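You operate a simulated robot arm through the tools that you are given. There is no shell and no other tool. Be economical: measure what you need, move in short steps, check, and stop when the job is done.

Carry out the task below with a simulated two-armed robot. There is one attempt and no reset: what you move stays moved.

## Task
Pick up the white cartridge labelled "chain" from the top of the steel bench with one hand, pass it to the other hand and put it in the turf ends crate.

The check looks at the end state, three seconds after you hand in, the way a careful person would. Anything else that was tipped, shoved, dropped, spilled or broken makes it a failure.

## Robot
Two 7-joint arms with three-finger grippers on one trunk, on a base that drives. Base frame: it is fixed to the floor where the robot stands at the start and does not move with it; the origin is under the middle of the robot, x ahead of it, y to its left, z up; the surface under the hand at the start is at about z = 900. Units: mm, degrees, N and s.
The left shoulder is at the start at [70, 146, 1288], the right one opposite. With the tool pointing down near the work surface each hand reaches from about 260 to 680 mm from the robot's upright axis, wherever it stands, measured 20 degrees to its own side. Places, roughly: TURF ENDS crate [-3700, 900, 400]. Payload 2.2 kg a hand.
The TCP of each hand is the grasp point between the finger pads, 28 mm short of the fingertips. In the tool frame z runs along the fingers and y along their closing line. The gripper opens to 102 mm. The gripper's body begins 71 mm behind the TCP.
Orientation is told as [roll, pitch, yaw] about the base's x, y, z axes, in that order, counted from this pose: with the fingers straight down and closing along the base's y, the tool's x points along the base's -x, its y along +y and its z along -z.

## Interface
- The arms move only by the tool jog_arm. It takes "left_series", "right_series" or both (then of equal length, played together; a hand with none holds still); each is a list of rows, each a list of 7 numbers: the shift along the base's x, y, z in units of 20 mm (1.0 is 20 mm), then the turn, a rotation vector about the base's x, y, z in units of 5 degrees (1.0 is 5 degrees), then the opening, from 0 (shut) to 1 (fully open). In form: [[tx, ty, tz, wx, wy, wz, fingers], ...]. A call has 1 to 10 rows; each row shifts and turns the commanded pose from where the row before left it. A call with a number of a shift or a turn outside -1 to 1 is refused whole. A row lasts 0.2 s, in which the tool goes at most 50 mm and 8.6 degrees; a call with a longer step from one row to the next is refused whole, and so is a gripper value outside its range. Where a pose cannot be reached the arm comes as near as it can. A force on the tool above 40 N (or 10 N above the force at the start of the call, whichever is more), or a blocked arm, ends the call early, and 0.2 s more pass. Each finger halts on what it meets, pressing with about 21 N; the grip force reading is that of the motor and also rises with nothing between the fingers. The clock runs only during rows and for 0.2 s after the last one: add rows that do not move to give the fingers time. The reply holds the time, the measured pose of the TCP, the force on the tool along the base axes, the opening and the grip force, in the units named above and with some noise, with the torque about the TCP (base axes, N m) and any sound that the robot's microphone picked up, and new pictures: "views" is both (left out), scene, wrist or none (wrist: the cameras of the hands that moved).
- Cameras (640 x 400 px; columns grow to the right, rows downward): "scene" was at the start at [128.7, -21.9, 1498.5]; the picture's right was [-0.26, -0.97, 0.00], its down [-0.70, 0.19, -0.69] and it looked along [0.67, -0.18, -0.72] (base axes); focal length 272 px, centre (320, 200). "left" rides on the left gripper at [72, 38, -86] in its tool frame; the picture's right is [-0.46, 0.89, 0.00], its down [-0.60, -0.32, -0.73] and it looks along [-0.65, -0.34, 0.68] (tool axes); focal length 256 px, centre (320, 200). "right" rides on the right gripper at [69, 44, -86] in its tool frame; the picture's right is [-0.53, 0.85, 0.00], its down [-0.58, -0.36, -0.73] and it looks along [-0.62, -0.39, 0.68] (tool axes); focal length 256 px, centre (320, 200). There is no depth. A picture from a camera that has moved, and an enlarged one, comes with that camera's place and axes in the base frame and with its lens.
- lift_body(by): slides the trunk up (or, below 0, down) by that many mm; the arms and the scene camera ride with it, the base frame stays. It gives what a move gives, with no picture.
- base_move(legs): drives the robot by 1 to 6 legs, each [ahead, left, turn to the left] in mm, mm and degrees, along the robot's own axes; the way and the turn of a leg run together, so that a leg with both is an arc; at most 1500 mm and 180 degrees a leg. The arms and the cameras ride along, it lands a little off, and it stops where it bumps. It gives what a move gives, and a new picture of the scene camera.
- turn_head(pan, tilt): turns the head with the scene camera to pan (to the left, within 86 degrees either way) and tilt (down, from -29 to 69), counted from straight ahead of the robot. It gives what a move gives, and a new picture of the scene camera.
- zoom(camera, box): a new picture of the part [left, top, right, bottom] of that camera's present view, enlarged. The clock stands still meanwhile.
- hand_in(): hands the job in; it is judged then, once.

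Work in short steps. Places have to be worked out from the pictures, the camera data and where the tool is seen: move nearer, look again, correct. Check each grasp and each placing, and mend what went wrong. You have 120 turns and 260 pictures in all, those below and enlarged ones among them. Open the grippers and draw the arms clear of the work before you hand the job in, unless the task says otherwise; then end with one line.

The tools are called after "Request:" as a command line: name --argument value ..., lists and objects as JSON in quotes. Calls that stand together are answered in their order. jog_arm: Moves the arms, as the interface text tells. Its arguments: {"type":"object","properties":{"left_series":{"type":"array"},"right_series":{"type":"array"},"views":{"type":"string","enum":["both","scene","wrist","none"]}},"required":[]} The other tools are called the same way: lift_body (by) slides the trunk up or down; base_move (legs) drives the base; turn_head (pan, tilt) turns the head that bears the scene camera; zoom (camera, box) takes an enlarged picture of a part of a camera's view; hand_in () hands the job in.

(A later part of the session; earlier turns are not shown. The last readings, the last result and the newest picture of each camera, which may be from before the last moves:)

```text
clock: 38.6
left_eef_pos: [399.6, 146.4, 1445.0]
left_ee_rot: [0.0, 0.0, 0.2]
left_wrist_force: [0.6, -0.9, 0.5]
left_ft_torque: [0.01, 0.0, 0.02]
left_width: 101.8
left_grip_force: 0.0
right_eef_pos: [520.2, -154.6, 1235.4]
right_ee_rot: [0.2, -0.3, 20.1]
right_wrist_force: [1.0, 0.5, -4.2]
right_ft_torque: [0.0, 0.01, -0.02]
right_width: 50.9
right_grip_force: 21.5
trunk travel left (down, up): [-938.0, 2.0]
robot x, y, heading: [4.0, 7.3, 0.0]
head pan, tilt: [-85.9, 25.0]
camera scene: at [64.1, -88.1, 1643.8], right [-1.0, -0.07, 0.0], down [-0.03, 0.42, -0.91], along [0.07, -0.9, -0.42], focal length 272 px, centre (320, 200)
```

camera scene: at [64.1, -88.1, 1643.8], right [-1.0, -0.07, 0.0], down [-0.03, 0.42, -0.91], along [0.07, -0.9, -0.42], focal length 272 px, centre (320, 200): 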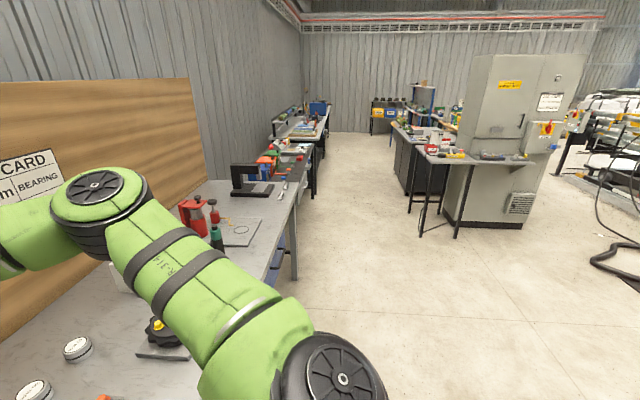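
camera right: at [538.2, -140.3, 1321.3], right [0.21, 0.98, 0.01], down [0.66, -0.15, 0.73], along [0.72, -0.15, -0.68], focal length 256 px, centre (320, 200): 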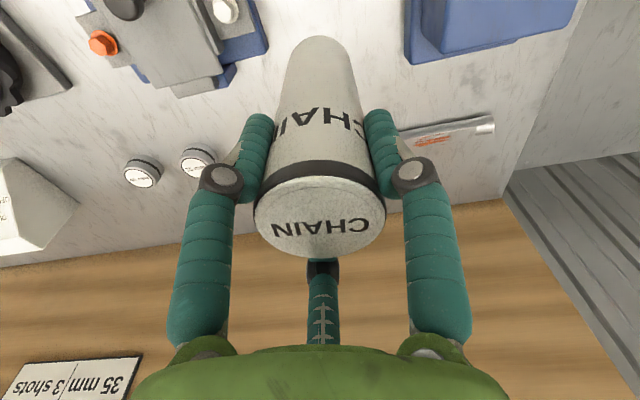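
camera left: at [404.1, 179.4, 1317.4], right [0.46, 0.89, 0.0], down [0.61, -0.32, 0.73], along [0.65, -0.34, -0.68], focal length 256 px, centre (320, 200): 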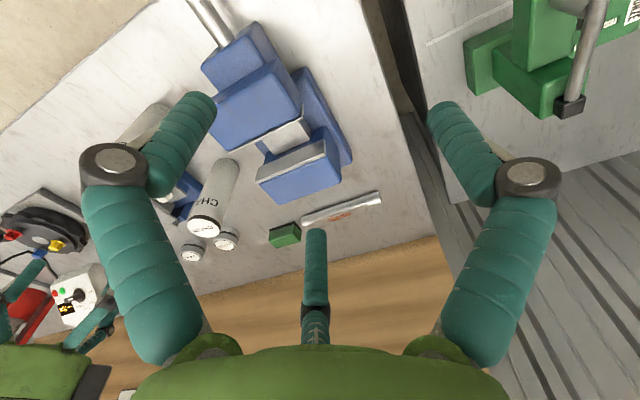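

The cartridge is secure. There's a bench behind on the left, at x below about -1080 and y above 900, and open floor on the right. I'll tuck both hands closer so I can turn and see what's behind.

Request:
jog_arm --right_series '[[-1, 0, 0, 0, 0, 0, 0], [-1, 0, 0, 0, 0, 0, 0], [-1, 0, 0, 0, 0, 0, 0], [-1, 0, 0, 0, 0, 0, 0], [-1, -0.5, 0, 0, 0, 0, 0], [-1, -0.5, 0, 0, 0, 0, 0], [0, -0.5, 0, 0, 0, 0, 0], [0, -0.5, 0, 0, 0, 0, 0]]' --left_series '[[0, 0, -1, 0, 0, 0, 1], [0, 0, -1, 0, 0, 0, 1], [0, 0, -1, 0, 0, 0, 1], [0, 0, -1, 0, 0, 0, 1], [0, 0.5, -1, 0, 0, 0, 1], [0, 0.5, -1, 0, 0, 0, 1], [0, 0.5, 0, 0, 0, 0, 1], [0, 0.5, 0, 0, 0, 0, 1]]' --views "none"

Request:
turn_head --pan -20 --tilt 30

```text
clock: 40.4
left_eef_pos: [398.9, 186.5, 1323.5]
left_ee_rot: [-0.1, -0.1, 0.1]
left_wrist_force: [-0.1, 1.0, 0.4]
left_ft_torque: [-0.02, -0.04, 0.0]
left_width: 101.9
left_grip_force: 0.0
right_eef_pos: [399.2, -194.1, 1234.7]
right_ee_rot: [0.2, -0.3, 20.1]
right_wrist_force: [0.0, 0.0, -3.8]
right_ft_torque: [0.0, -0.02, 0.04]
right_width: 50.8
right_grip_force: 21.1
trunk travel left (down, up): [-938.0, 2.0]
robot x, y, heading: [6.4, 2.7, 0.2]
head pan, tilt: [-85.9, 25.0]
```

```text
clock: 41.8
left_eef_pos: [398.7, 186.8, 1324.3]
left_ee_rot: [0.0, 0.1, 0.2]
left_wrist_force: [-0.5, -0.2, 0.0]
left_ft_torque: [0.01, 0.0, -0.02]
left_width: 102.0
left_grip_force: 0.1
right_eef_pos: [398.9, -192.7, 1234.3]
right_ee_rot: [0.3, -0.3, 20.1]
right_wrist_force: [-0.5, 0.2, -2.9]
right_ft_torque: [-0.03, 0.02, 0.01]
right_width: 50.7
right_grip_force: 21.3
trunk travel left (down, up): [-938.0, 2.0]
robot x, y, heading: [3.6, 5.5, 0.3]
head pan, tilt: [-20.0, 30.0]
camera scene: at [142.0, -27.1, 1635.8], right [-0.34, -0.94, 0.0], down [-0.47, 0.17, -0.87], along [0.81, -0.29, -0.5], focal length 272 px, centre (320, 200)
```

scene: 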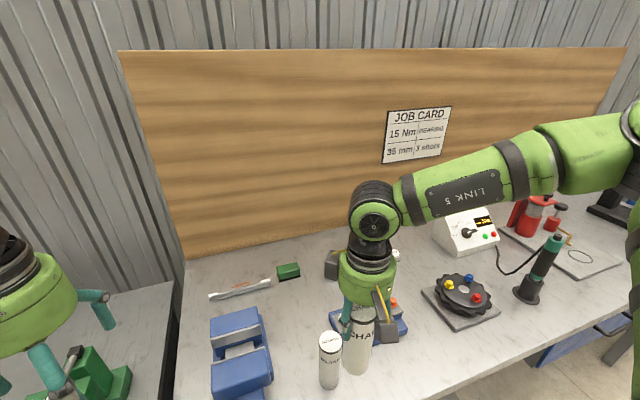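

All tucked at about 440 mm radius. I'll back up 150 mm and turn right 90° to look toward the area behind.

Request:
base_move --legs '[[-150, 0, 0], [0, 0, -90]]'

Request:
turn_head --pan -75 --tilt 20

```text
clock: 46.9
left_eef_pos: [49.3, -384.9, 1323.2]
left_ee_rot: [-0.1, 0.0, -88.1]
left_wrist_force: [-0.5, -0.4, -0.5]
left_ft_torque: [-0.01, 0.04, -0.04]
left_width: 102.2
left_grip_force: 0.2
right_eef_pos: [-330.2, -394.4, 1234.4]
right_ee_rot: [0.0, -0.3, -68.3]
right_wrist_force: [0.2, 0.9, -4.6]
right_ft_torque: [0.0, 0.02, -0.02]
right_width: 51.1
right_grip_force: 20.5
trunk travel left (down, up): [-938.0, 2.0]
robot x, y, heading: [-145.0, 3.6, -88.1]
head pan, tilt: [-20.0, 30.0]
camera scene: at [-169.9, -133.2, 1635.8], right [-0.95, 0.31, 0.0], down [0.16, 0.48, -0.87], along [-0.27, -0.82, -0.5], focal length 272 px, centre (320, 200)
```

scene: 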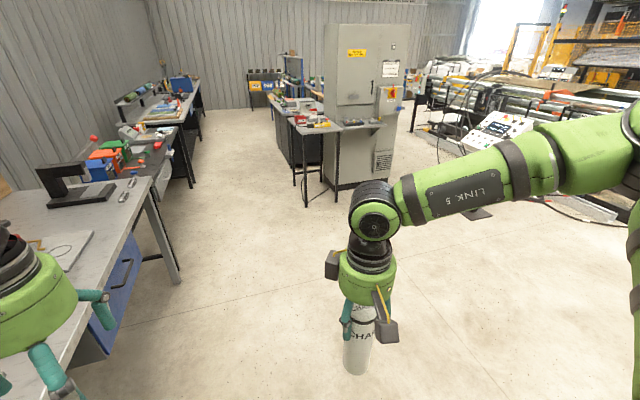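

```text
clock: 48.1
left_eef_pos: [48.5, -384.1, 1323.8]
left_ee_rot: [0.0, 0.0, -88.2]
left_wrist_force: [-0.4, 0.9, 0.3]
left_ft_torque: [-0.01, -0.01, -0.03]
left_width: 102.0
left_grip_force: 0.1
right_eef_pos: [-331.1, -394.8, 1233.9]
right_ee_rot: [0.2, -0.3, -68.4]
right_wrist_force: [0.4, 0.4, -4.2]
right_ft_torque: [0.02, 0.02, 0.02]
right_width: 51.0
right_grip_force: 21.0
trunk travel left (down, up): [-938.0, 2.0]
robot x, y, heading: [-143.9, 0.5, -87.8]
head pan, tilt: [-75.0, 20.0]
camera scene: at [-231.1, -74.2, 1651.8], right [-0.29, 0.96, 0.0], down [0.33, 0.1, -0.94], along [-0.9, -0.27, -0.34], focal length 272 px, centre (320, 200)
```

scene: 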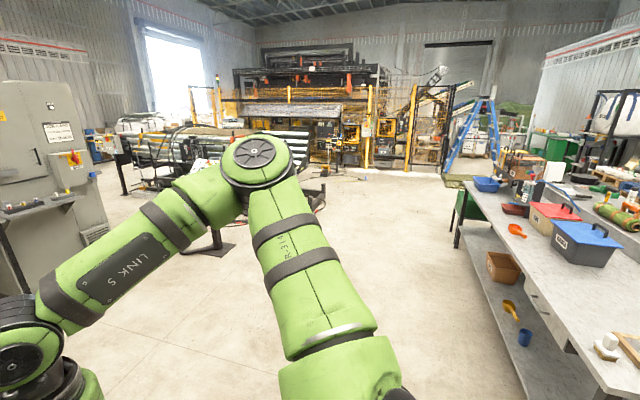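

The aisle toward -x is open: the bench behind runs from about x -960 to -3200 at y above 530, and the crate lies beyond its end. I'll step away from the benches, turn and drive part way.

Request:
base_move --legs '[[200, 0, 0], [0, 0, -92], [1400, 0, 0]]'

Request:
turn_head --pan -20 --tilt 15

```text
clock: 60.5
left_eef_pos: [-1975.7, -311.0, 1325.2]
left_ee_rot: [0.0, 0.0, 177.6]
left_wrist_force: [0.2, 0.8, 0.0]
left_ft_torque: [-0.02, 0.01, -0.01]
left_width: 101.9
left_grip_force: 0.0
right_eef_pos: [-1958.7, 68.8, 1235.2]
right_ee_rot: [0.2, -0.3, -162.5]
right_wrist_force: [0.0, 0.9, -3.8]
right_ft_torque: [0.01, 0.0, 0.0]
right_width: 51.1
right_grip_force: 20.5
trunk travel left (down, up): [-938.0, 2.0]
robot x, y, heading: [-1571.7, -147.4, 177.7]
head pan, tilt: [-75.0, 20.0]
camera scene: at [-1642.5, -54.5, 1651.9], right [0.98, 0.22, 0.0], down [0.07, -0.33, -0.94], along [-0.2, 0.92, -0.34], focal length 272 px, centre (320, 200)
```

scene: 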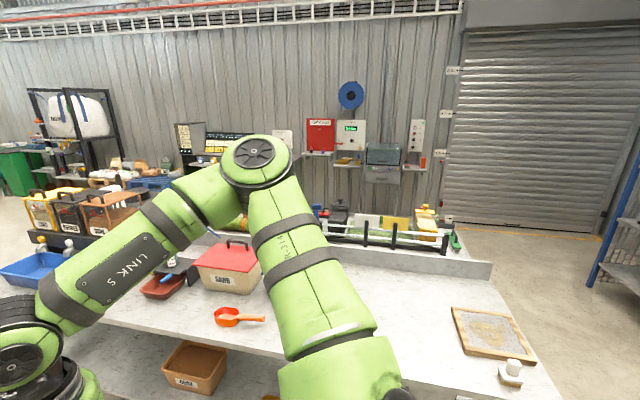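

```text
clock: 61.7
left_eef_pos: [-1977.2, -309.9, 1324.6]
left_ee_rot: [0.1, -0.1, 177.6]
left_wrist_force: [-0.3, 0.0, -0.2]
left_ft_torque: [0.04, 0.01, 0.01]
left_width: 102.1
left_grip_force: 0.1
right_eef_pos: [-1957.4, 68.0, 1235.0]
right_ee_rot: [0.2, -0.3, -162.5]
right_wrist_force: [-0.5, 0.5, -3.7]
right_ft_torque: [-0.03, 0.01, 0.02]
right_width: 50.8
right_grip_force: 20.8
trunk travel left (down, up): [-938.0, 2.0]
robot x, y, heading: [-1573.4, -148.6, 177.5]
head pan, tilt: [-20.0, 15.0]
camera scene: at [-1709.5, -109.6, 1660.0], right [0.38, 0.92, 0.0], down [0.24, -0.1, -0.97], along [-0.89, 0.37, -0.26], focal length 272 px, centre (320, 200)
```

scene: 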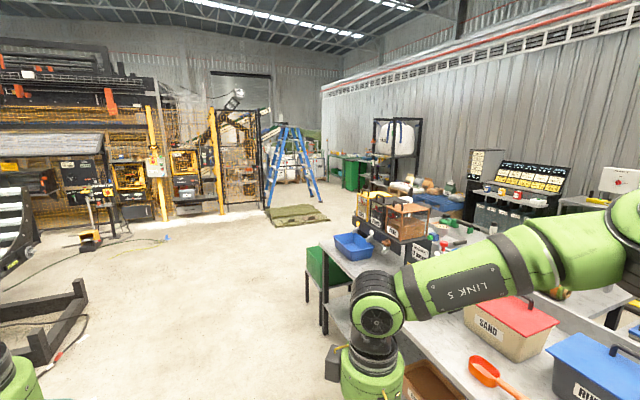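

The green crate on a stand at the far end of the bench, around px (320, 265), matches the given crate place. I'll zoom in on it.

Request:
zoom --camera "scene" --box '[270, 200, 430, 340]'

```text
2.86 times, centred on (350, 270) of scene
camera zoom: at [-1709.5, -109.6, 1660.0], right [0.38, 0.92, 0.0], down [0.24, -0.1, -0.97], along [-0.89, 0.37, -0.26], focal length 776 px, centre (234, 0)
```

zoom: 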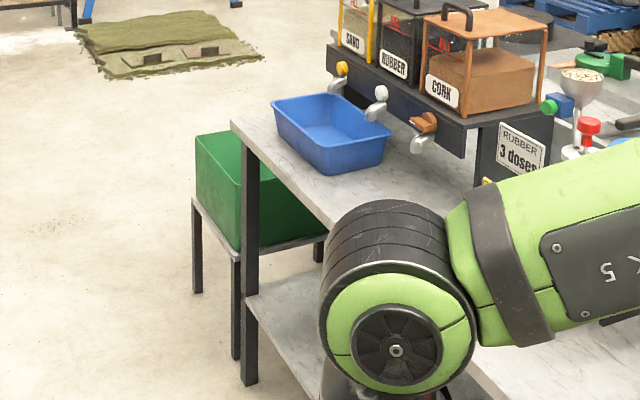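

The green crate stands just past the bench's end. I'll drive on to about x -2870, y -240 and look at it from there.

Request:
base_move --legs '[[300, 150, 0], [1000, 0, 2]]'

Request:
turn_head --pan -40 --tilt 35

```text
clock: 68.7
left_eef_pos: [-3271.2, -443.0, 1325.3]
left_ee_rot: [0.0, 0.0, -179.9]
left_wrist_force: [-0.5, -0.8, -0.4]
left_ft_torque: [-0.02, -0.01, -0.02]
left_width: 101.6
left_grip_force: 0.0
right_eef_pos: [-3270.7, -63.7, 1234.4]
right_ee_rot: [0.1, -0.4, -160.1]
right_wrist_force: [0.7, 0.3, -4.6]
right_ft_torque: [-0.04, 0.03, 0.0]
right_width: 51.0
right_grip_force: 21.0
trunk travel left (down, up): [-938.0, 2.0]
robot x, y, heading: [-2880.8, -261.2, 180.3]
head pan, tilt: [-20.0, 15.0]
camera scene: at [-3013.5, -231.4, 1660.2], right [0.34, 0.94, 0.0], down [0.24, -0.09, -0.97], along [-0.91, 0.33, -0.26], focal length 272 px, centre (320, 200)
```

scene: 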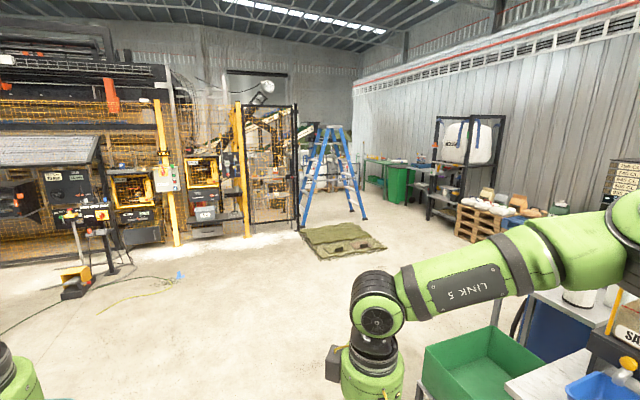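

```text
clock: 69.5
left_eef_pos: [-3273.3, -444.4, 1324.4]
left_ee_rot: [0.0, 0.1, -179.9]
left_wrist_force: [-0.1, 0.0, -0.2]
left_ft_torque: [0.04, 0.03, 0.02]
left_width: 102.0
left_grip_force: 0.1
right_eef_pos: [-3271.7, -63.2, 1234.4]
right_ee_rot: [0.1, -0.3, -160.1]
right_wrist_force: [1.2, 0.2, -4.2]
right_ft_torque: [0.03, 0.04, -0.02]
right_width: 50.9
right_grip_force: 21.3
trunk travel left (down, up): [-938.0, 2.0]
robot x, y, heading: [-2880.6, -265.8, 180.0]
head pan, tilt: [-40.0, 35.0]
camera scene: at [-2995.2, -206.9, 1628.0], right [0.64, 0.77, 0.0], down [0.44, -0.37, -0.82], along [-0.63, 0.53, -0.57], focal length 272 px, centre (320, 200)
```

scene: 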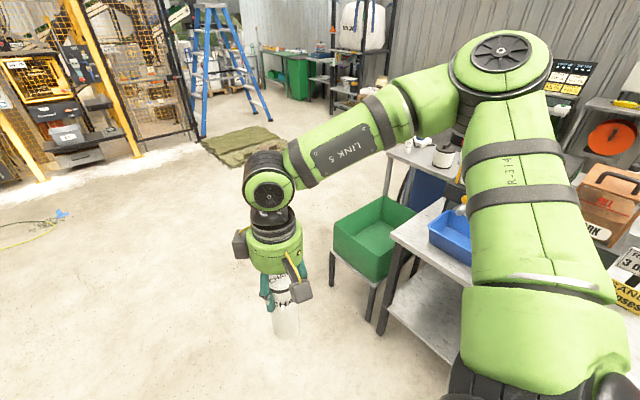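

The crate is now in view. I'll zoom to locate its rim.

Request:
zoom --camera "scene" --box '[310, 180, 470, 340]'

```text
2.50 times, centred on (390, 260) of scene
camera zoom: at [-2995.2, -206.9, 1628.0], right [0.64, 0.77, 0.0], down [0.44, -0.37, -0.82], along [-0.63, 0.53, -0.57], focal length 679 px, centre (145, 50)
```

zoom: 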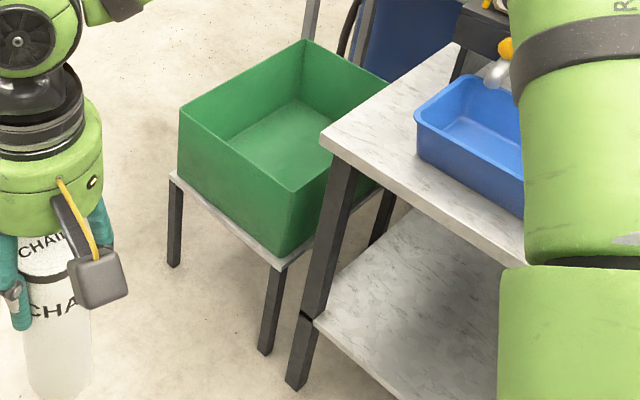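

The crate's rim is at about z 574, spanning x -3915 to -3559 and y 670 to 1147, and its floor is near z 350. I'll drive past the bench's end into open floor for the hand-over.

Request:
base_move --legs '[[1200, 0, 0]]'

Request:
turn_head --pan -80 --tilt 30

```text
clock: 75.6
left_eef_pos: [-4480.7, -436.4, 1324.3]
left_ee_rot: [0.0, 0.0, 179.5]
left_wrist_force: [0.5, -0.5, 0.1]
left_ft_torque: [0.01, 0.01, -0.02]
left_width: 102.3
left_grip_force: 0.0
right_eef_pos: [-4476.7, -56.1, 1235.7]
right_ee_rot: [0.1, -0.3, -160.5]
right_wrist_force: [-0.2, -0.8, -4.6]
right_ft_torque: [0.02, -0.01, -0.01]
right_width: 50.9
right_grip_force: 21.4
trunk travel left (down, up): [-938.0, 2.0]
robot x, y, heading: [-4081.8, -261.3, 179.8]
head pan, tilt: [-40.0, 35.0]
camera scene: at [-4200.7, -201.1, 1628.1], right [0.65, 0.76, 0.0], down [0.44, -0.37, -0.82], along [-0.62, 0.53, -0.57], focal length 272 px, centre (320, 200)
```

scene: 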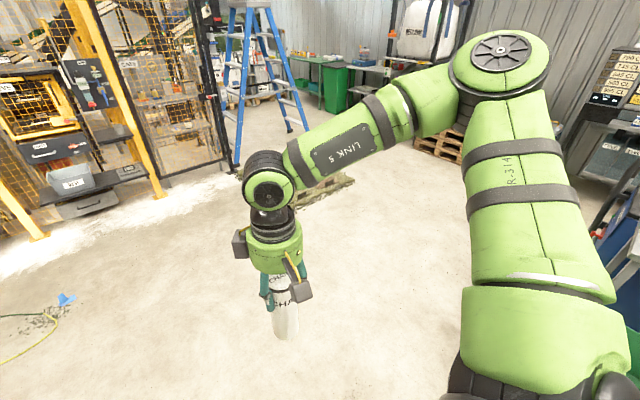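

```text
clock: 76.7
left_eef_pos: [-4483.5, -436.5, 1324.9]
left_ee_rot: [0.0, 0.1, 179.6]
left_wrist_force: [-0.9, -0.4, -0.5]
left_ft_torque: [0.03, 0.01, 0.04]
left_width: 102.1
left_grip_force: 0.0
right_eef_pos: [-4478.3, -56.0, 1234.5]
right_ee_rot: [0.2, -0.3, -160.6]
right_wrist_force: [-0.2, -0.2, -4.5]
right_ft_torque: [-0.03, -0.04, -0.01]
right_width: 51.2
right_grip_force: 20.6
trunk travel left (down, up): [-938.0, 2.0]
robot x, y, heading: [-4088.4, -256.8, 179.4]
head pan, tilt: [-80.0, 30.0]
camera scene: at [-4150.3, -169.1, 1635.8], right [0.99, 0.17, 0.0], down [0.08, -0.49, -0.87], along [-0.14, 0.85, -0.5], focal length 272 px, centre (320, 200)
```

scene: 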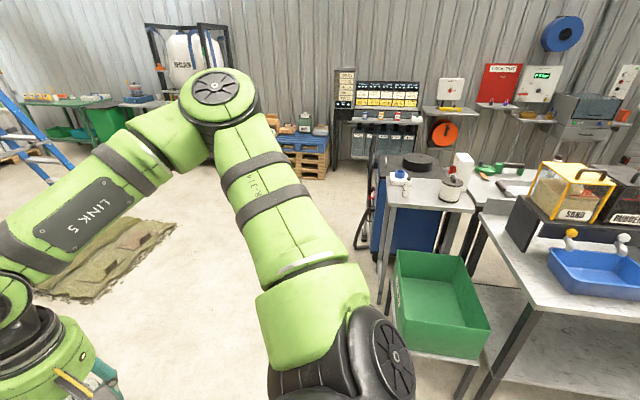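

There's open floor here, with the crate behind to the right and a table beyond it. For the hand-over I'll turn the hands to face each other: un-yaw the right by 20°, then roll both toward horizontal so the cartridge lies sideways between them.

Request:
jog_arm --right_series '[[0, 0, 0, 0, 0, -1, 0], [0, 0, 0, 0, 0, -1, 0], [0, 0, 0, 0, 0, -1, 0], [0, 0, 0, 0, 0, -1, 0], [0, 0, 0, -1, 0, 0, 0], [0, 0, 0, -1, 0, 0, 0], [0, 0, 0, -1, 0, 0, 0], [0, 0, 0, -1, 0, 0, 0], [0, 0, 0, -1, 0, 0, 0], [0, 0, 0, -1, 0, 0, 0]]' --left_series '[[0, 0, 0, 1, 0, 0, 1], [0, 0, 0, 1, 0, 0, 1], [0, 0, 0, 1, 0, 0, 1], [0, 0, 0, 1, 0, 0, 1], [0, 0, 0, 1, 0, 0, 1], [0, 0, 0, 1, 0, 0, 1], [0, 0, 0, 1, 0, 0, 1], [0, 0, 0, 1, 0, 0, 1], [0, 0, 0, 1, 0, 0, 1], [0, 0, 0, 1, 0, 0, 1]]' --views "none"

Request:
turn_head --pan 0 --tilt 35

```text
clock: 78.9
left_eef_pos: [-4480.1, -435.9, 1325.9]
left_ee_rot: [-50.1, -0.3, 179.6]
left_wrist_force: [0.5, -0.8, 0.2]
left_ft_torque: [0.0, 0.01, -0.01]
left_width: 102.4
left_grip_force: 0.0
right_eef_pos: [-4476.4, -55.8, 1234.2]
right_ee_rot: [30.3, 0.0, 179.4]
right_wrist_force: [-0.9, -0.6, -4.1]
right_ft_torque: [0.11, 0.01, -0.04]
right_width: 51.1
right_grip_force: 21.1
trunk travel left (down, up): [-938.0, 2.0]
robot x, y, heading: [-4085.9, -254.7, 179.8]
head pan, tilt: [-80.0, 30.0]
```

```text
clock: 80.4
left_eef_pos: [-4481.4, -435.2, 1323.8]
left_ee_rot: [-50.0, -0.2, 179.8]
left_wrist_force: [0.0, 1.3, 0.2]
left_ft_torque: [-0.03, 0.02, -0.02]
left_width: 102.1
left_grip_force: 0.0
right_eef_pos: [-4478.2, -56.4, 1234.1]
right_ee_rot: [30.1, 0.1, 179.4]
right_wrist_force: [-0.1, -0.8, -4.7]
right_ft_torque: [0.14, 0.01, 0.01]
right_width: 51.0
right_grip_force: 21.2
trunk travel left (down, up): [-938.0, 2.0]
robot x, y, heading: [-4084.1, -255.8, 179.6]
head pan, tilt: [0.0, 35.0]
camera scene: at [-4223.2, -257.5, 1628.0], right [0.01, 1.0, 0.0], down [0.57, -0.01, -0.82], along [-0.82, 0.01, -0.57], focal length 272 px, centre (320, 200)
```

scene: 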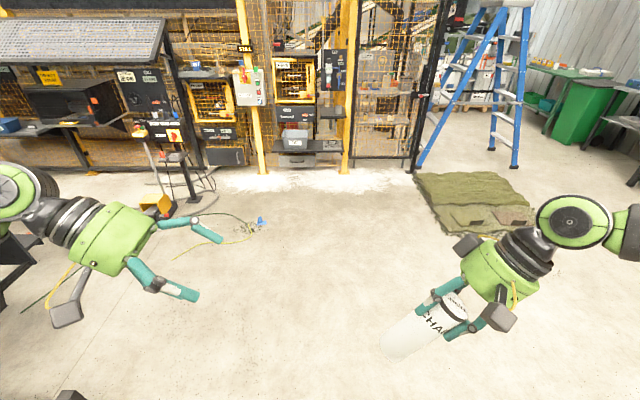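

Rolling works well. I'll continue both to 90° and bring the left hand down to the right hand's height.

Request:
jog_arm --right_series '[[0, 0, 0, -1, 0, 0, 0], [0, 0, 0, -1, 0, 0, 0], [0, 0, 0, -1, 0, 0, 0], [0, 0, 0, -1, 0, 0, 0], [0, 0, 0, -1, 0, 0, 0], [0, 0, 0, -1, 0, 0, 0], [0, 0, 0, -1, 0, 0, 0], [0, 0, 0, -1, 0, 0, 0], [0, 0, 0, -1, 0, 0, 0], [0, 0, 0, -1, 0, 0, 0]]' --left_series '[[0, 0, -0.4, 1, 0, 0, 1], [0, 0, -0.4, 1, 0, 0, 1], [0, 0, -0.4, 1, 0, 0, 1], [0, 0, -0.4, 1, 0, 0, 1], [0, 0, -0.4, 1, 0, 0, 1], [0, 0, -0.4, 1, 0, 0, 1], [0, 0, -0.4, 1, 0, 0, 1], [0, 0, -0.4, 1, 0, 0, 1], [0, 0, -0.4, 0, 0, 0, 1], [0, 0, -0.4, 0, 0, 0, 1]]' --views "scene"

```text
clock: 82.6
left_eef_pos: [-4481.9, -435.9, 1245.7]
left_ee_rot: [-90.0, -0.5, 180.0]
left_wrist_force: [-0.7, -1.0, 0.0]
left_ft_torque: [-0.01, -0.03, 0.01]
left_width: 102.1
left_grip_force: 0.1
right_eef_pos: [-4424.7, -70.7, 1326.6]
right_ee_rot: [77.1, 0.7, 178.4]
right_wrist_force: [1.0, 0.3, -4.8]
right_ft_torque: [0.14, 0.01, 0.0]
right_width: 51.0
right_grip_force: 21.0
right hand out of reach, approached as far as the arm can: row 6, 7, 8, 9, 10
trunk travel left (down, up): [-938.0, 2.0]
robot x, y, heading: [-4087.1, -256.3, 179.5]
head pan, tilt: [0.0, 35.0]
camera scene: at [-4222.6, -256.9, 1628.2], right [0.01, 1.0, 0.0], down [0.57, 0.0, -0.82], along [-0.82, 0.01, -0.57], focal length 272 px, centre (320, 200)
```

scene: 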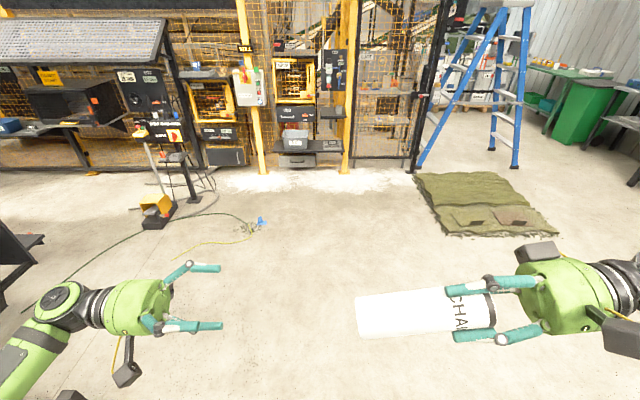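

The left hand is horizontal, but the right stopped at 77° and was pushed up to z 1327. I'll move it inward for more wrist room while finishing the roll, and raise the left to match.

Request:
jog_arm --right_series '[[0, -0.8, 0, 0, 0, 0, 0], [0, -0.8, 0, 0, 0, 0, 0], [0, -0.8, 0, -0.65, 0, 0, 0], [0, -0.8, 0, -0.65, 0, 0, 0], [0, 0, 0, -0.65, 0, 0, 0], [0, 0, 0, -0.65, 0, 0, 0], [0, 0, 0, 0, 0, 0, 0]]' --left_series '[[0.5, 0, 0.7, 0, 0, 0, 1], [0.5, 0, 0.7, 0, 0, 0, 1], [0.5, 0, 0.7, 0, 0, 0, 1], [0.5, 0, 0.7, 0, 0, 0, 1], [0.5, 0, 0.7, 0, 0, 0, 1], [0.3, 0, 0.6, 0, 0, 0, 1], [0, 0, 0, 0, 0, 0, 1]]' --views "scene"

```text
clock: 84.2
left_eef_pos: [-4425.9, -436.3, 1326.7]
left_ee_rot: [-90.1, -0.3, -180.0]
left_wrist_force: [0.1, 0.8, 0.6]
left_ft_torque: [-0.02, -0.03, -0.02]
left_width: 101.5
left_grip_force: 0.0
right_eef_pos: [-4426.9, -131.7, 1326.9]
right_ee_rot: [89.9, 0.9, 178.7]
right_wrist_force: [0.5, -0.5, -4.0]
right_ft_torque: [0.25, -0.02, -0.01]
right_width: 50.6
right_grip_force: 20.7
right hand out of reach, approached as far as the arm can: row 2
trunk travel left (down, up): [-938.0, 2.0]
robot x, y, heading: [-4085.9, -253.5, 179.7]
head pan, tilt: [0.0, 35.0]
camera scene: at [-4223.6, -258.2, 1628.0], right [0.01, 1.0, 0.0], down [0.57, 0.0, -0.82], along [-0.82, 0.01, -0.57], focal length 272 px, centre (320, 200)
```

scene: 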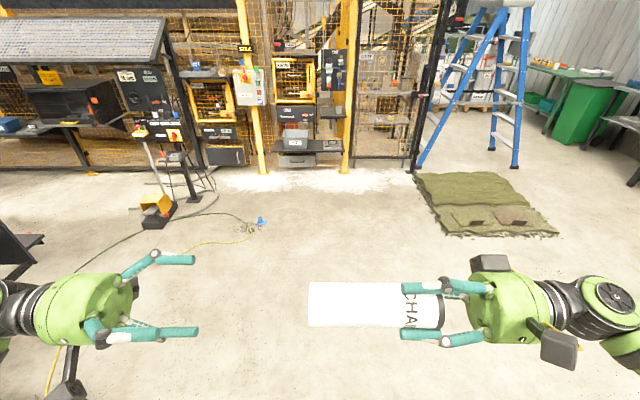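

The hands and cartridge are aligned on one axis. I'll bring the left hand in 130 mm and check with its wrist camera.

Request:
jog_arm --left_series '[[0, 0.93, 0, 0, 0, 0, 1], [0, 0.93, 0, 0, 0, 0, 1], [0, 0.93, 0, 0, 0, 0, 1], [0, 0.93, 0, 0, 0, 0, 1], [0, 0.93, 0, 0, 0, 0, 1], [0, 0.93, 0, 0, 0, 0, 1], [0, 0.93, 0, 0, 0, 0, 1], [0, 0, 0, 0, 0, 0, 1]]' --views "both"

```text
clock: 86.0
left_eef_pos: [-4427.0, -304.7, 1327.9]
left_ee_rot: [-90.1, -0.3, -180.0]
left_wrist_force: [0.0, -0.4, -0.1]
left_ft_torque: [0.02, 0.01, 0.0]
left_width: 101.9
left_grip_force: 0.0
right_eef_pos: [-4426.0, -131.6, 1327.2]
right_ee_rot: [90.0, 0.9, 178.6]
right_wrist_force: [0.3, 0.2, -3.7]
right_ft_torque: [0.23, -0.02, 0.01]
right_width: 50.9
right_grip_force: 21.4
trunk travel left (down, up): [-938.0, 2.0]
robot x, y, heading: [-4085.3, -259.7, 179.7]
head pan, tilt: [0.0, 35.0]
camera scene: at [-4222.9, -257.9, 1628.0], right [0.01, 1.0, 0.0], down [0.57, 0.0, -0.82], along [-0.82, 0.01, -0.57], focal length 272 px, centre (320, 200)
camera left: at [-4354.5, -390.5, 1289.7], right [-0.47, 0.0, -0.88], down [-0.6, -0.73, 0.32], along [-0.65, 0.68, 0.34], focal length 256 px, centre (320, 200)
```

scene: 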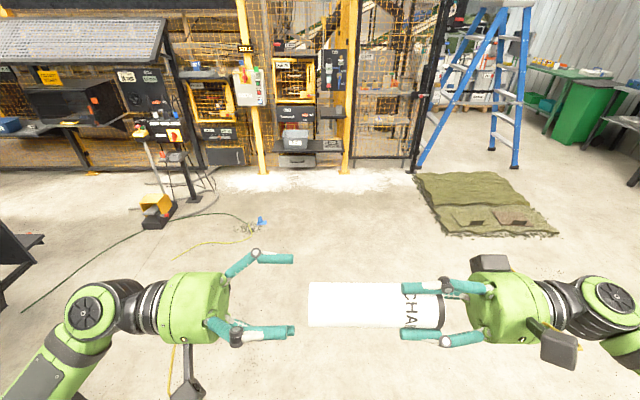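
left: 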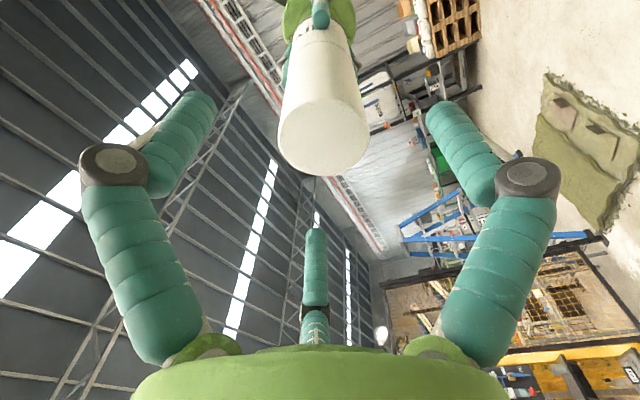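

The cartridge end is centred in the left hand's view. I'll advance 70 mm so the pads cover its lower 55 mm, with about 45 mm left between the two hands' fingertips.

Request:
jog_arm --left_series '[[0, 0.7, 0, 0, 0, 0, 1], [0, 0.7, 0, 0, 0, 0, 1], [0, 0.7, 0, 0, 0, 0, 1], [0, 0.7, 0, 0, 0, 0, 1], [0, 0.7, 0, 0, 0, 0, 1], [0, 0, 0, 0, 0, 0, 1]]' --views "both"

```text
clock: 87.4
left_eef_pos: [-4425.7, -234.4, 1327.9]
left_ee_rot: [-90.1, -0.2, -180.0]
left_wrist_force: [0.7, 0.7, 0.5]
left_ft_torque: [0.01, 0.0, -0.03]
left_width: 102.0
left_grip_force: 0.1
right_eef_pos: [-4426.1, -132.6, 1327.9]
right_ee_rot: [90.0, 0.9, 178.6]
right_wrist_force: [0.5, -0.1, -3.1]
right_ft_torque: [0.26, 0.01, 0.02]
right_width: 50.8
right_grip_force: 21.4
trunk travel left (down, up): [-938.0, 2.0]
robot x, y, heading: [-4084.8, -254.5, 179.4]
head pan, tilt: [0.0, 35.0]
camera scene: at [-4222.9, -258.0, 1628.0], right [0.01, 1.0, 0.0], down [0.57, 0.0, -0.82], along [-0.82, 0.01, -0.57], focal length 272 px, centre (320, 200)
camera left: at [-4354.4, -320.6, 1290.2], right [-0.47, 0.0, -0.88], down [-0.6, -0.73, 0.32], along [-0.65, 0.68, 0.34], focal length 256 px, centre (320, 200)
```

scene: 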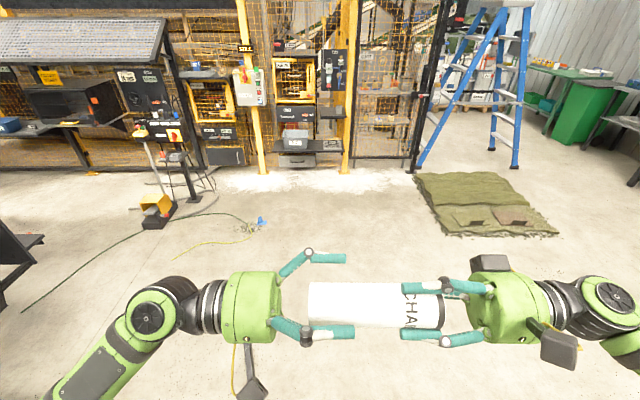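
left: 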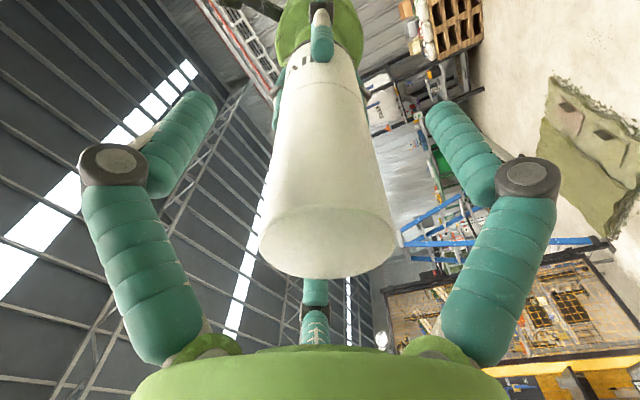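

The cartridge end sits centrally between the left fingers, so I'll close the left hand on it while the right keeps holding.

Request:
jog_arm --left_series '[[0, 0, 0, 0, 0, 0, 0.75], [0, 0, 0, 0, 0, 0, 0.6], [0, 0, 0, 0, 0, 0, 0.5], [0, 0, 0, 0, 0, 0, 0.4], [0, 0, 0, 0, 0, 0, 0.2], [0, 0, 0, 0, 0, 0, 0], [0, 0, 0, 0, 0, 0, 0]]' --views "wrist"

```text
clock: 89.0
left_eef_pos: [-4425.8, -234.7, 1327.0]
left_ee_rot: [-89.9, -0.3, -179.9]
left_wrist_force: [-6.8, -3.8, -3.9]
left_ft_torque: [-0.39, 0.06, 0.3]
left_width: 50.9
left_grip_force: 21.4
right_eef_pos: [-4425.9, -132.5, 1329.3]
right_ee_rot: [90.1, 0.9, 178.6]
right_wrist_force: [6.1, 3.2, 3.2]
right_ft_torque: [-0.19, -0.06, 0.34]
right_width: 51.1
right_grip_force: 20.7
trunk travel left (down, up): [-938.0, 2.0]
robot x, y, heading: [-4081.7, -259.8, 179.2]
head pan, tilt: [0.0, 35.0]
camera left: at [-4354.9, -320.8, 1289.8], right [-0.47, 0.0, -0.88], down [-0.6, -0.73, 0.32], along [-0.65, 0.68, 0.34], focal length 256 px, centre (320, 200)
```

left: 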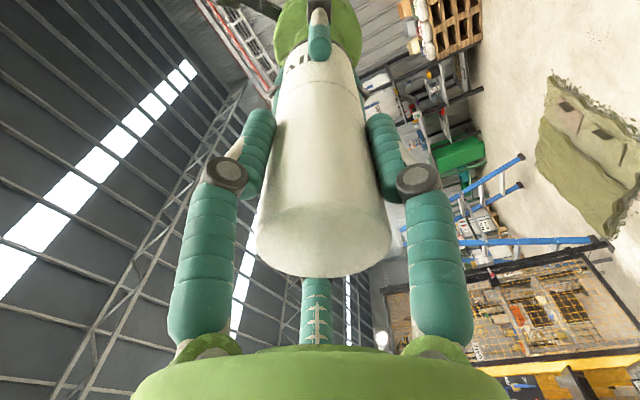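

Both hands hold it now: the left reads 50.9 mm and 21 N, with only small forces between them. I'll open the right hand and draw it back along the axis.

Request:
jog_arm --right_series '[[0, 0, 0, 0, 0, 0, 0.55], [0, 0, 0, 0, 0, 0, 0.7], [0, 0, 0, 0, 0, 0, 0.9], [0, 0, 0, 0, 0, 0, 1], [0, 0, 0, 0, 0, 0, 1]]' --left_series '[[0, 0, 0, 0, 0, 0, 0], [0, 0, 0, 0, 0, 0, 0], [0, 0, 0, 0, 0, 0, 0], [0, 0, 0, 0, 0, 0, 0], [0, 0, 0, 0, 0, 0, 0]]' --views "scene"

```text
clock: 90.2
left_eef_pos: [-4426.4, -234.2, 1328.2]
left_ee_rot: [-90.1, -0.4, -180.0]
left_wrist_force: [-0.2, 0.0, 0.0]
left_ft_torque: [-0.17, 0.03, 0.02]
left_width: 51.0
left_grip_force: 21.2
right_eef_pos: [-4424.9, -131.6, 1327.1]
right_ee_rot: [90.0, 0.9, 178.6]
right_wrist_force: [0.4, -0.4, -0.1]
right_ft_torque: [-0.01, -0.03, 0.01]
right_width: 102.0
right_grip_force: 0.2
trunk travel left (down, up): [-938.0, 2.0]
robot x, y, heading: [-4080.8, -257.2, 179.6]
head pan, tilt: [0.0, 35.0]
camera scene: at [-4223.1, -257.7, 1628.0], right [0.01, 1.0, 0.0], down [0.57, 0.0, -0.82], along [-0.82, 0.01, -0.57], focal length 272 px, centre (320, 200)
```

scene: 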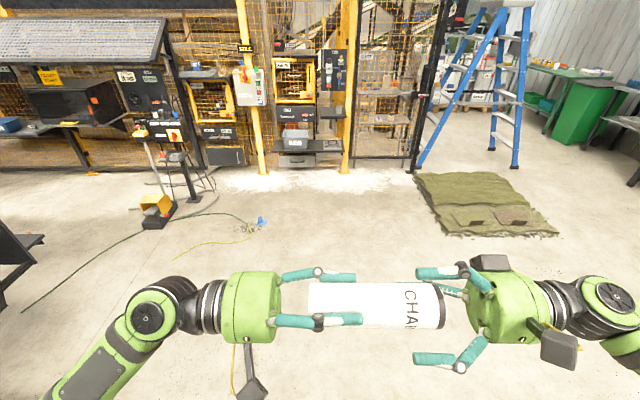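

The left hand alone holds it level. I'll draw the left hand with the cartridge away from the right along the axis.

Request:
jog_arm --left_series '[[0, -0.8, 0, 0, 0, 0, 0], [0, -0.9, 0, 0, 0, 0, 0], [0, -0.9, 0, 0, 0, 0, 0], [0, -0.9, 0, 0, 0, 0, 0], [0, -0.9, 0, 0, 0, 0, 0], [0, -0.9, 0, 0, 0, 0, 0], [0, -0.9, 0, 0, 0, 0, 0], [0, -0.9, 0, 0, 0, 0, 0], [0, -0.9, 0, 0, 0, 0, 0], [0, -0.8, 0, 0, 0, 0, 0]]' --views "scene"

```text
clock: 92.4
left_eef_pos: [-4426.1, -413.5, 1326.8]
left_ee_rot: [-90.0, -0.4, 180.0]
left_wrist_force: [0.3, 0.1, 0.7]
left_ft_torque: [-0.18, 0.0, 0.02]
left_width: 50.9
left_grip_force: 20.8
right_eef_pos: [-4424.8, -132.9, 1327.0]
right_ee_rot: [90.0, 0.9, 178.6]
right_wrist_force: [-0.8, 0.5, -0.8]
right_ft_torque: [-0.02, -0.01, 0.01]
right_width: 101.9
right_grip_force: 0.1
trunk travel left (down, up): [-938.0, 2.0]
robot x, y, heading: [-4088.5, -255.7, 179.7]
head pan, tilt: [0.0, 35.0]
camera scene: at [-4222.7, -258.7, 1628.0], right [0.01, 1.0, 0.0], down [0.57, 0.0, -0.82], along [-0.82, 0.01, -0.57], focal length 272 px, centre (320, 200)
```

scene: 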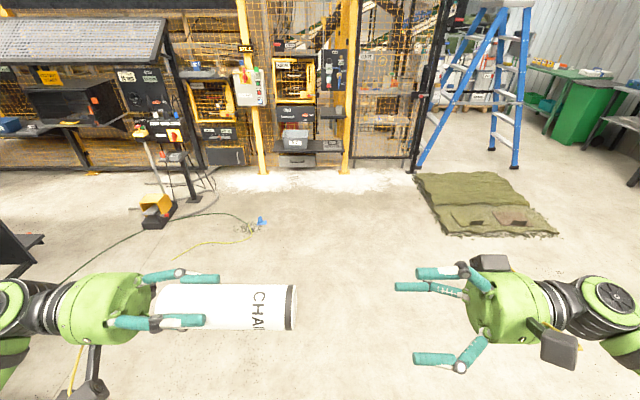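

Hand-over done. Now I'll turn both hands back to point down, with the cartridge hanging below the left.

Request:
jog_arm --left_series '[[0, 0, 0, -1, 0, 0, 0], [0, 0, 0, -1, 0, 0, 0], [0, 0, 0, -1, 0, 0, 0], [0, 0, 0, -1, 0, 0, 0], [0, 0, 0, -1, 0, 0, 0], [0, 0, 0, -1, 0, 0, 0], [0, 0, 0, -1, 0, 0, 0], [0, 0, 0, -1, 0, 0, 0], [0, 0, 0, -1, 0, 0, 0], [0, 0, 0, -1, 0, 0, 0]]' --right_series '[[0, 0, 0, 1, 0, 0, 1], [0, 0, 0, 1, 0, 0, 1], [0, 0, 0, 1, 0, 0, 1], [0, 0, 0, 1, 0, 0, 1], [0, 0, 0, 1, 0, 0, 1], [0, 0, 0, 1, 0, 0, 1], [0, 0, 0, 1, 0, 0, 1], [0, 0, 0, 1, 0, 0, 1], [0, 0, 0, 1, 0, 0, 1], [0, 0, 0, 1, 0, 0, 1]]' --views "none"

Request:
jog_arm --left_series '[[0, 0, 0, -1, 0, 0, 0], [0, 0, 0, -1, 0, 0, 0], [0, 0, 0, -1, 0, 0, 0], [0, 0, 0, -1, 0, 0, 0], [0, 0, 0, -1, 0, 0, 0], [0, 0, 0, -1, 0, 0, 0], [0, 0, 0, -1, 0, 0, 0], [0, 0, 0, -1, 0, 0, 0], [0, 0, 0, 0, 0, 0, 0]]' --right_series '[[0, 0, 0, 1, 0, 0, 1], [0, 0, 0, 1, 0, 0, 1], [0, 0, 0, 1, 0, 0, 1], [0, 0, 0, 1, 0, 0, 1], [0, 0, 0, 1, 0, 0, 1], [0, 0, 0, 1, 0, 0, 1], [0, 0, 0, 1, 0, 0, 1], [0, 0, 0, 1, 0, 0, 1], [0, 0, 0, 0, 0, 0, 1]]' --views "scene"

```text
clock: 94.6
left_eef_pos: [-4426.5, -412.1, 1326.6]
left_ee_rot: [-39.9, -0.2, 179.8]
left_wrist_force: [0.3, -0.7, -0.8]
left_ft_torque: [-0.12, 0.0, 0.02]
left_width: 51.0
left_grip_force: 20.6
right_eef_pos: [-4426.8, -132.9, 1326.5]
right_ee_rot: [39.9, -0.4, 178.4]
right_wrist_force: [-0.5, -0.7, 0.4]
right_ft_torque: [0.0, -0.01, 0.04]
right_width: 102.0
right_grip_force: 0.0
trunk travel left (down, up): [-938.0, 2.0]
robot x, y, heading: [-4084.8, -257.5, 179.4]
head pan, tilt: [0.0, 35.0]
```

```text
clock: 96.6
left_eef_pos: [-4425.1, -412.7, 1325.6]
left_ee_rot: [0.1, 0.0, 179.8]
left_wrist_force: [-0.5, 0.2, 0.2]
left_ft_torque: [0.02, 0.01, 0.01]
left_width: 51.0
left_grip_force: 20.6
right_eef_pos: [-4425.3, -131.1, 1327.9]
right_ee_rot: [0.0, -1.4, 179.0]
right_wrist_force: [-0.5, -0.4, 0.6]
right_ft_torque: [0.03, 0.0, -0.01]
right_width: 101.9
right_grip_force: 0.1
trunk travel left (down, up): [-938.0, 2.0]
robot x, y, heading: [-4086.5, -260.7, 179.6]
head pan, tilt: [0.0, 35.0]
camera scene: at [-4223.1, -258.1, 1628.0], right [0.01, 1.0, 0.0], down [0.57, 0.0, -0.82], along [-0.82, 0.01, -0.57], focal length 272 px, centre (320, 200)
```

scene: 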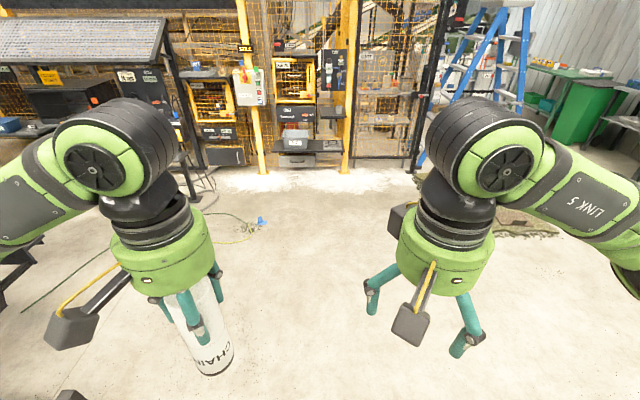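

Now I'll turn around in this open spot and sidestep to the crate's -x side, staying about 400 mm off its edge.

Request:
base_move --legs '[[0, 0, 180], [-240, 0, 0], [0, 500, 0]]'

Request:
turn_head --pan 30 --tilt 40

```text
clock: 108.4
left_eef_pos: [-3988.0, 393.6, 1326.2]
left_ee_rot: [0.0, -0.1, -0.4]
left_wrist_force: [0.2, 0.6, 0.0]
left_ft_torque: [0.03, 0.05, 0.02]
left_width: 50.8
left_grip_force: 20.7
right_eef_pos: [-3987.6, 114.6, 1327.6]
right_ee_rot: [0.2, -1.4, -1.1]
right_wrist_force: [-0.2, -0.1, 0.8]
right_ft_torque: [0.03, 0.0, 0.01]
right_width: 102.0
right_grip_force: 0.0
trunk travel left (down, up): [-938.0, 2.0]
robot x, y, heading: [-4327.4, 243.3, -0.9]
head pan, tilt: [0.0, 35.0]
camera scene: at [-4188.2, 238.0, 1628.0], right [-0.01, -1.0, 0.0], down [-0.57, 0.01, -0.82], along [0.82, -0.01, -0.57], focal length 272 px, centre (320, 200)
```

scene: 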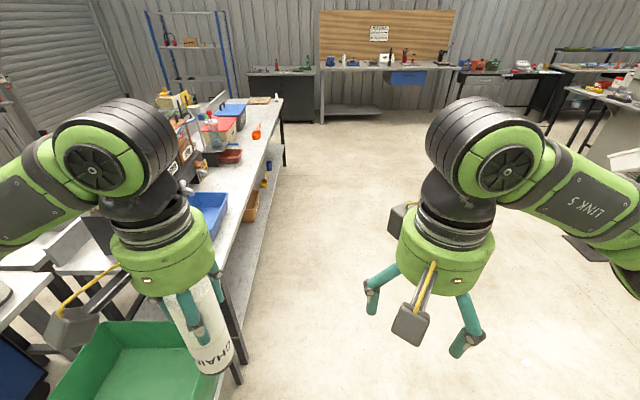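

```text
clock: 109.3
left_eef_pos: [-3987.6, 396.7, 1326.8]
left_ee_rot: [0.0, 0.0, -0.5]
left_wrist_force: [-0.3, -0.2, -0.2]
left_ft_torque: [-0.01, 0.0, -0.03]
left_width: 50.8
left_grip_force: 21.4
right_eef_pos: [-3989.9, 116.2, 1327.2]
right_ee_rot: [0.0, -1.4, -1.0]
right_wrist_force: [-0.1, 0.1, -0.1]
right_ft_torque: [-0.01, 0.0, -0.02]
right_width: 101.8
right_grip_force: 0.1
trunk travel left (down, up): [-938.0, 2.0]
robot x, y, heading: [-4328.6, 239.0, -0.5]
head pan, tilt: [30.0, 40.0]
camera scene: at [-4202.4, 284.4, 1620.4], right [0.49, -0.87, 0.0], down [-0.56, -0.32, -0.77], along [0.67, 0.38, -0.64], focal length 272 px, centre (320, 200)
```

scene: 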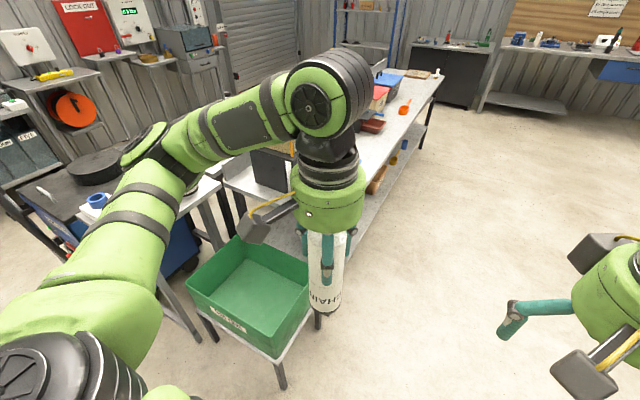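

The crate with a label is right there. I'll zoom to confirm the label and remeasure the rim.

Request:
zoom --camera "scene" --box '[170, 210, 340, 390]'

```text
2.22 times, centred on (255, 300) of scene
camera zoom: at [-4202.4, 284.4, 1620.4], right [0.49, -0.87, 0.0], down [-0.56, -0.32, -0.77], along [0.67, 0.38, -0.64], focal length 604 px, centre (464, -22)
```

zoom: 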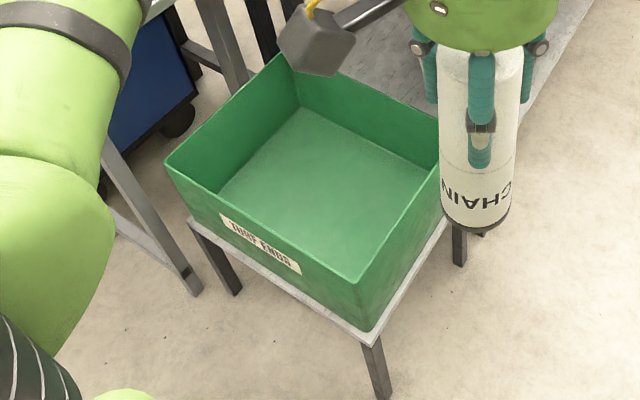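

The label reads TURF ENDS. If I faced the crate squarely from this side, the left elbow would come down on the neighbouring table, so I'll take up a 45° stance at the near corner, around [-4000, 300], where both elbows stay clear.

Request:
base_move --legs '[[0, 0, 45], [274, -190, 0]]'

Request:
turn_head --pan 20 --tilt 60

```text
clock: 113.6
left_eef_pos: [-3878.5, 650.6, 1325.5]
left_ee_rot: [-0.1, -0.2, 45.4]
left_wrist_force: [-0.1, -0.1, 0.2]
left_ft_torque: [0.04, -0.01, -0.01]
left_width: 50.7
left_grip_force: 20.4
right_eef_pos: [-3678.2, 455.8, 1329.4]
right_ee_rot: [0.0, -1.5, 45.0]
right_wrist_force: [-0.2, -0.6, 0.2]
right_ft_torque: [0.05, -0.04, 0.01]
right_width: 102.1
right_grip_force: 0.1
trunk travel left (down, up): [-938.0, 2.0]
robot x, y, heading: [-3999.3, 300.2, 45.2]
head pan, tilt: [30.0, 40.0]
camera scene: at [-3947.6, 418.1, 1620.7], right [0.97, -0.25, 0.0], down [-0.16, -0.62, -0.77], along [0.2, 0.74, -0.64], focal length 272 px, centre (320, 200)
```

scene: 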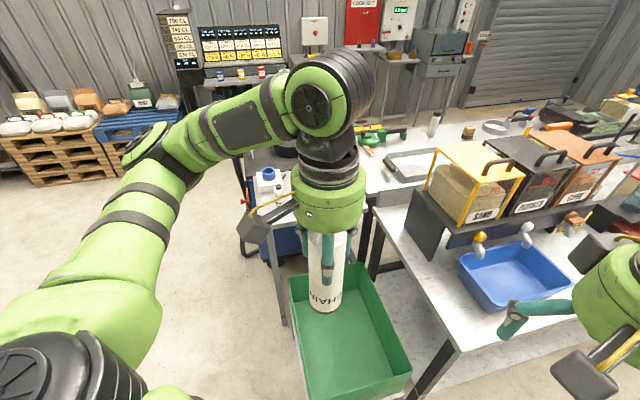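

```text
clock: 114.4
left_eef_pos: [-3873.7, 652.5, 1325.6]
left_ee_rot: [0.0, 0.0, 45.4]
left_wrist_force: [-0.4, 0.8, -1.2]
left_ft_torque: [-0.01, 0.01, -0.01]
left_width: 51.1
left_grip_force: 21.0
right_eef_pos: [-3673.4, 457.3, 1327.0]
right_ee_rot: [0.0, -1.4, 44.9]
right_wrist_force: [-0.1, -0.7, -0.1]
right_ft_torque: [-0.02, 0.0, 0.05]
right_width: 102.0
right_grip_force: 0.1
trunk travel left (down, up): [-938.0, 2.0]
robot x, y, heading: [-4001.7, 302.3, 45.5]
head pan, tilt: [20.0, 60.0]
camera scene: at [-3936.6, 397.3, 1593.7], right [0.91, -0.42, 0.0], down [-0.36, -0.79, -0.5], along [0.21, 0.45, -0.87], focal length 272 px, centre (320, 200)
```

scene: 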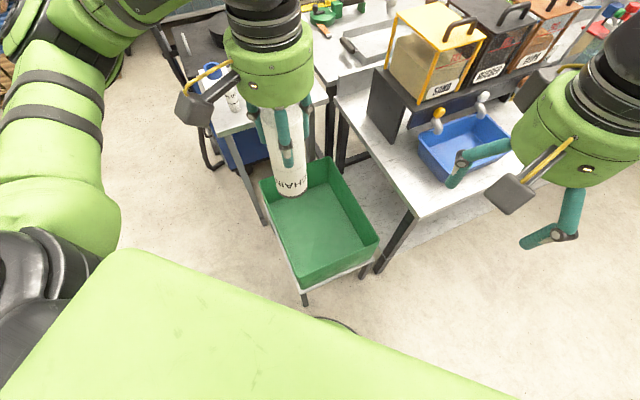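

The dark arc at the bottom suggests a base radius of about 280 mm, so there's clearance. I'll move the left hand over the crate interior at about [-3765, 815], and pull the right hand back and up.

Request:
jog_arm --left_series '[[0.6, 0.9, 0, 0, 0, 0, 0], [0.6, 0.9, 0, 0, 0, 0, 0], [0.6, 0.9, 0, 0, 0, 0, 0], [0.6, 0.9, 0, 0, 0, 0, 0], [0.6, 0.9, 0, 0, 0, 0, 0], [0.6, 0.9, 0, 0, 0, 0, 0], [0.6, 0.9, 0, 0, 0, 0, 0], [0.6, 0.9, 0, 0, 0, 0, 0], [0.6, 0.9, 0, 0, 0, 0, 0], [0, 0, 0, 0, 0, 0, 0]]' --right_series '[[-0.2, -0.8, 0.8, 0, 0, 0, 1], [-0.2, -0.8, 0.8, 0, 0, 0, 1], [-0.2, -0.8, 0.8, 0, 0, 0, 1], [-0.2, -0.8, 0.8, 0, 0, 0, 1], [-0.2, -0.8, 0.8, 0, 0, 0, 1], [0, -0.8, 0.8, 0, 0, 0, 1], [0, -0.8, 0.8, 0, 0, 0, 1], [0, -0.8, 0.8, 0, 0, 0, 1], [0, 0, 0, 0, 0, 0, 1], [0, 0, 0, 0, 0, 0, 1]]' --views "scene"

```text
clock: 116.6
left_eef_pos: [-3766.3, 813.9, 1326.3]
left_ee_rot: [-0.1, 0.1, 45.4]
left_wrist_force: [0.2, 0.2, -0.5]
left_ft_torque: [-0.01, -0.01, 0.0]
left_width: 50.6
left_grip_force: 20.9
right_eef_pos: [-3693.0, 331.7, 1455.3]
right_ee_rot: [0.0, -1.3, 44.9]
right_wrist_force: [-0.4, 0.5, 1.3]
right_ft_torque: [-0.02, -0.02, -0.01]
right_width: 101.9
right_grip_force: 0.2
trunk travel left (down, up): [-938.0, 2.0]
robot x, y, heading: [-4000.6, 301.7, 45.2]
head pan, tilt: [20.0, 60.0]
camera scene: at [-3936.7, 398.4, 1593.6], right [0.91, -0.42, 0.0], down [-0.36, -0.79, -0.5], along [0.21, 0.45, -0.87], focal length 272 px, centre (320, 200)
```

scene: 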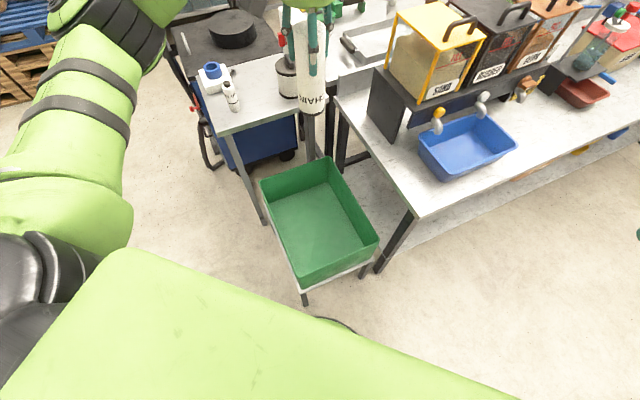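

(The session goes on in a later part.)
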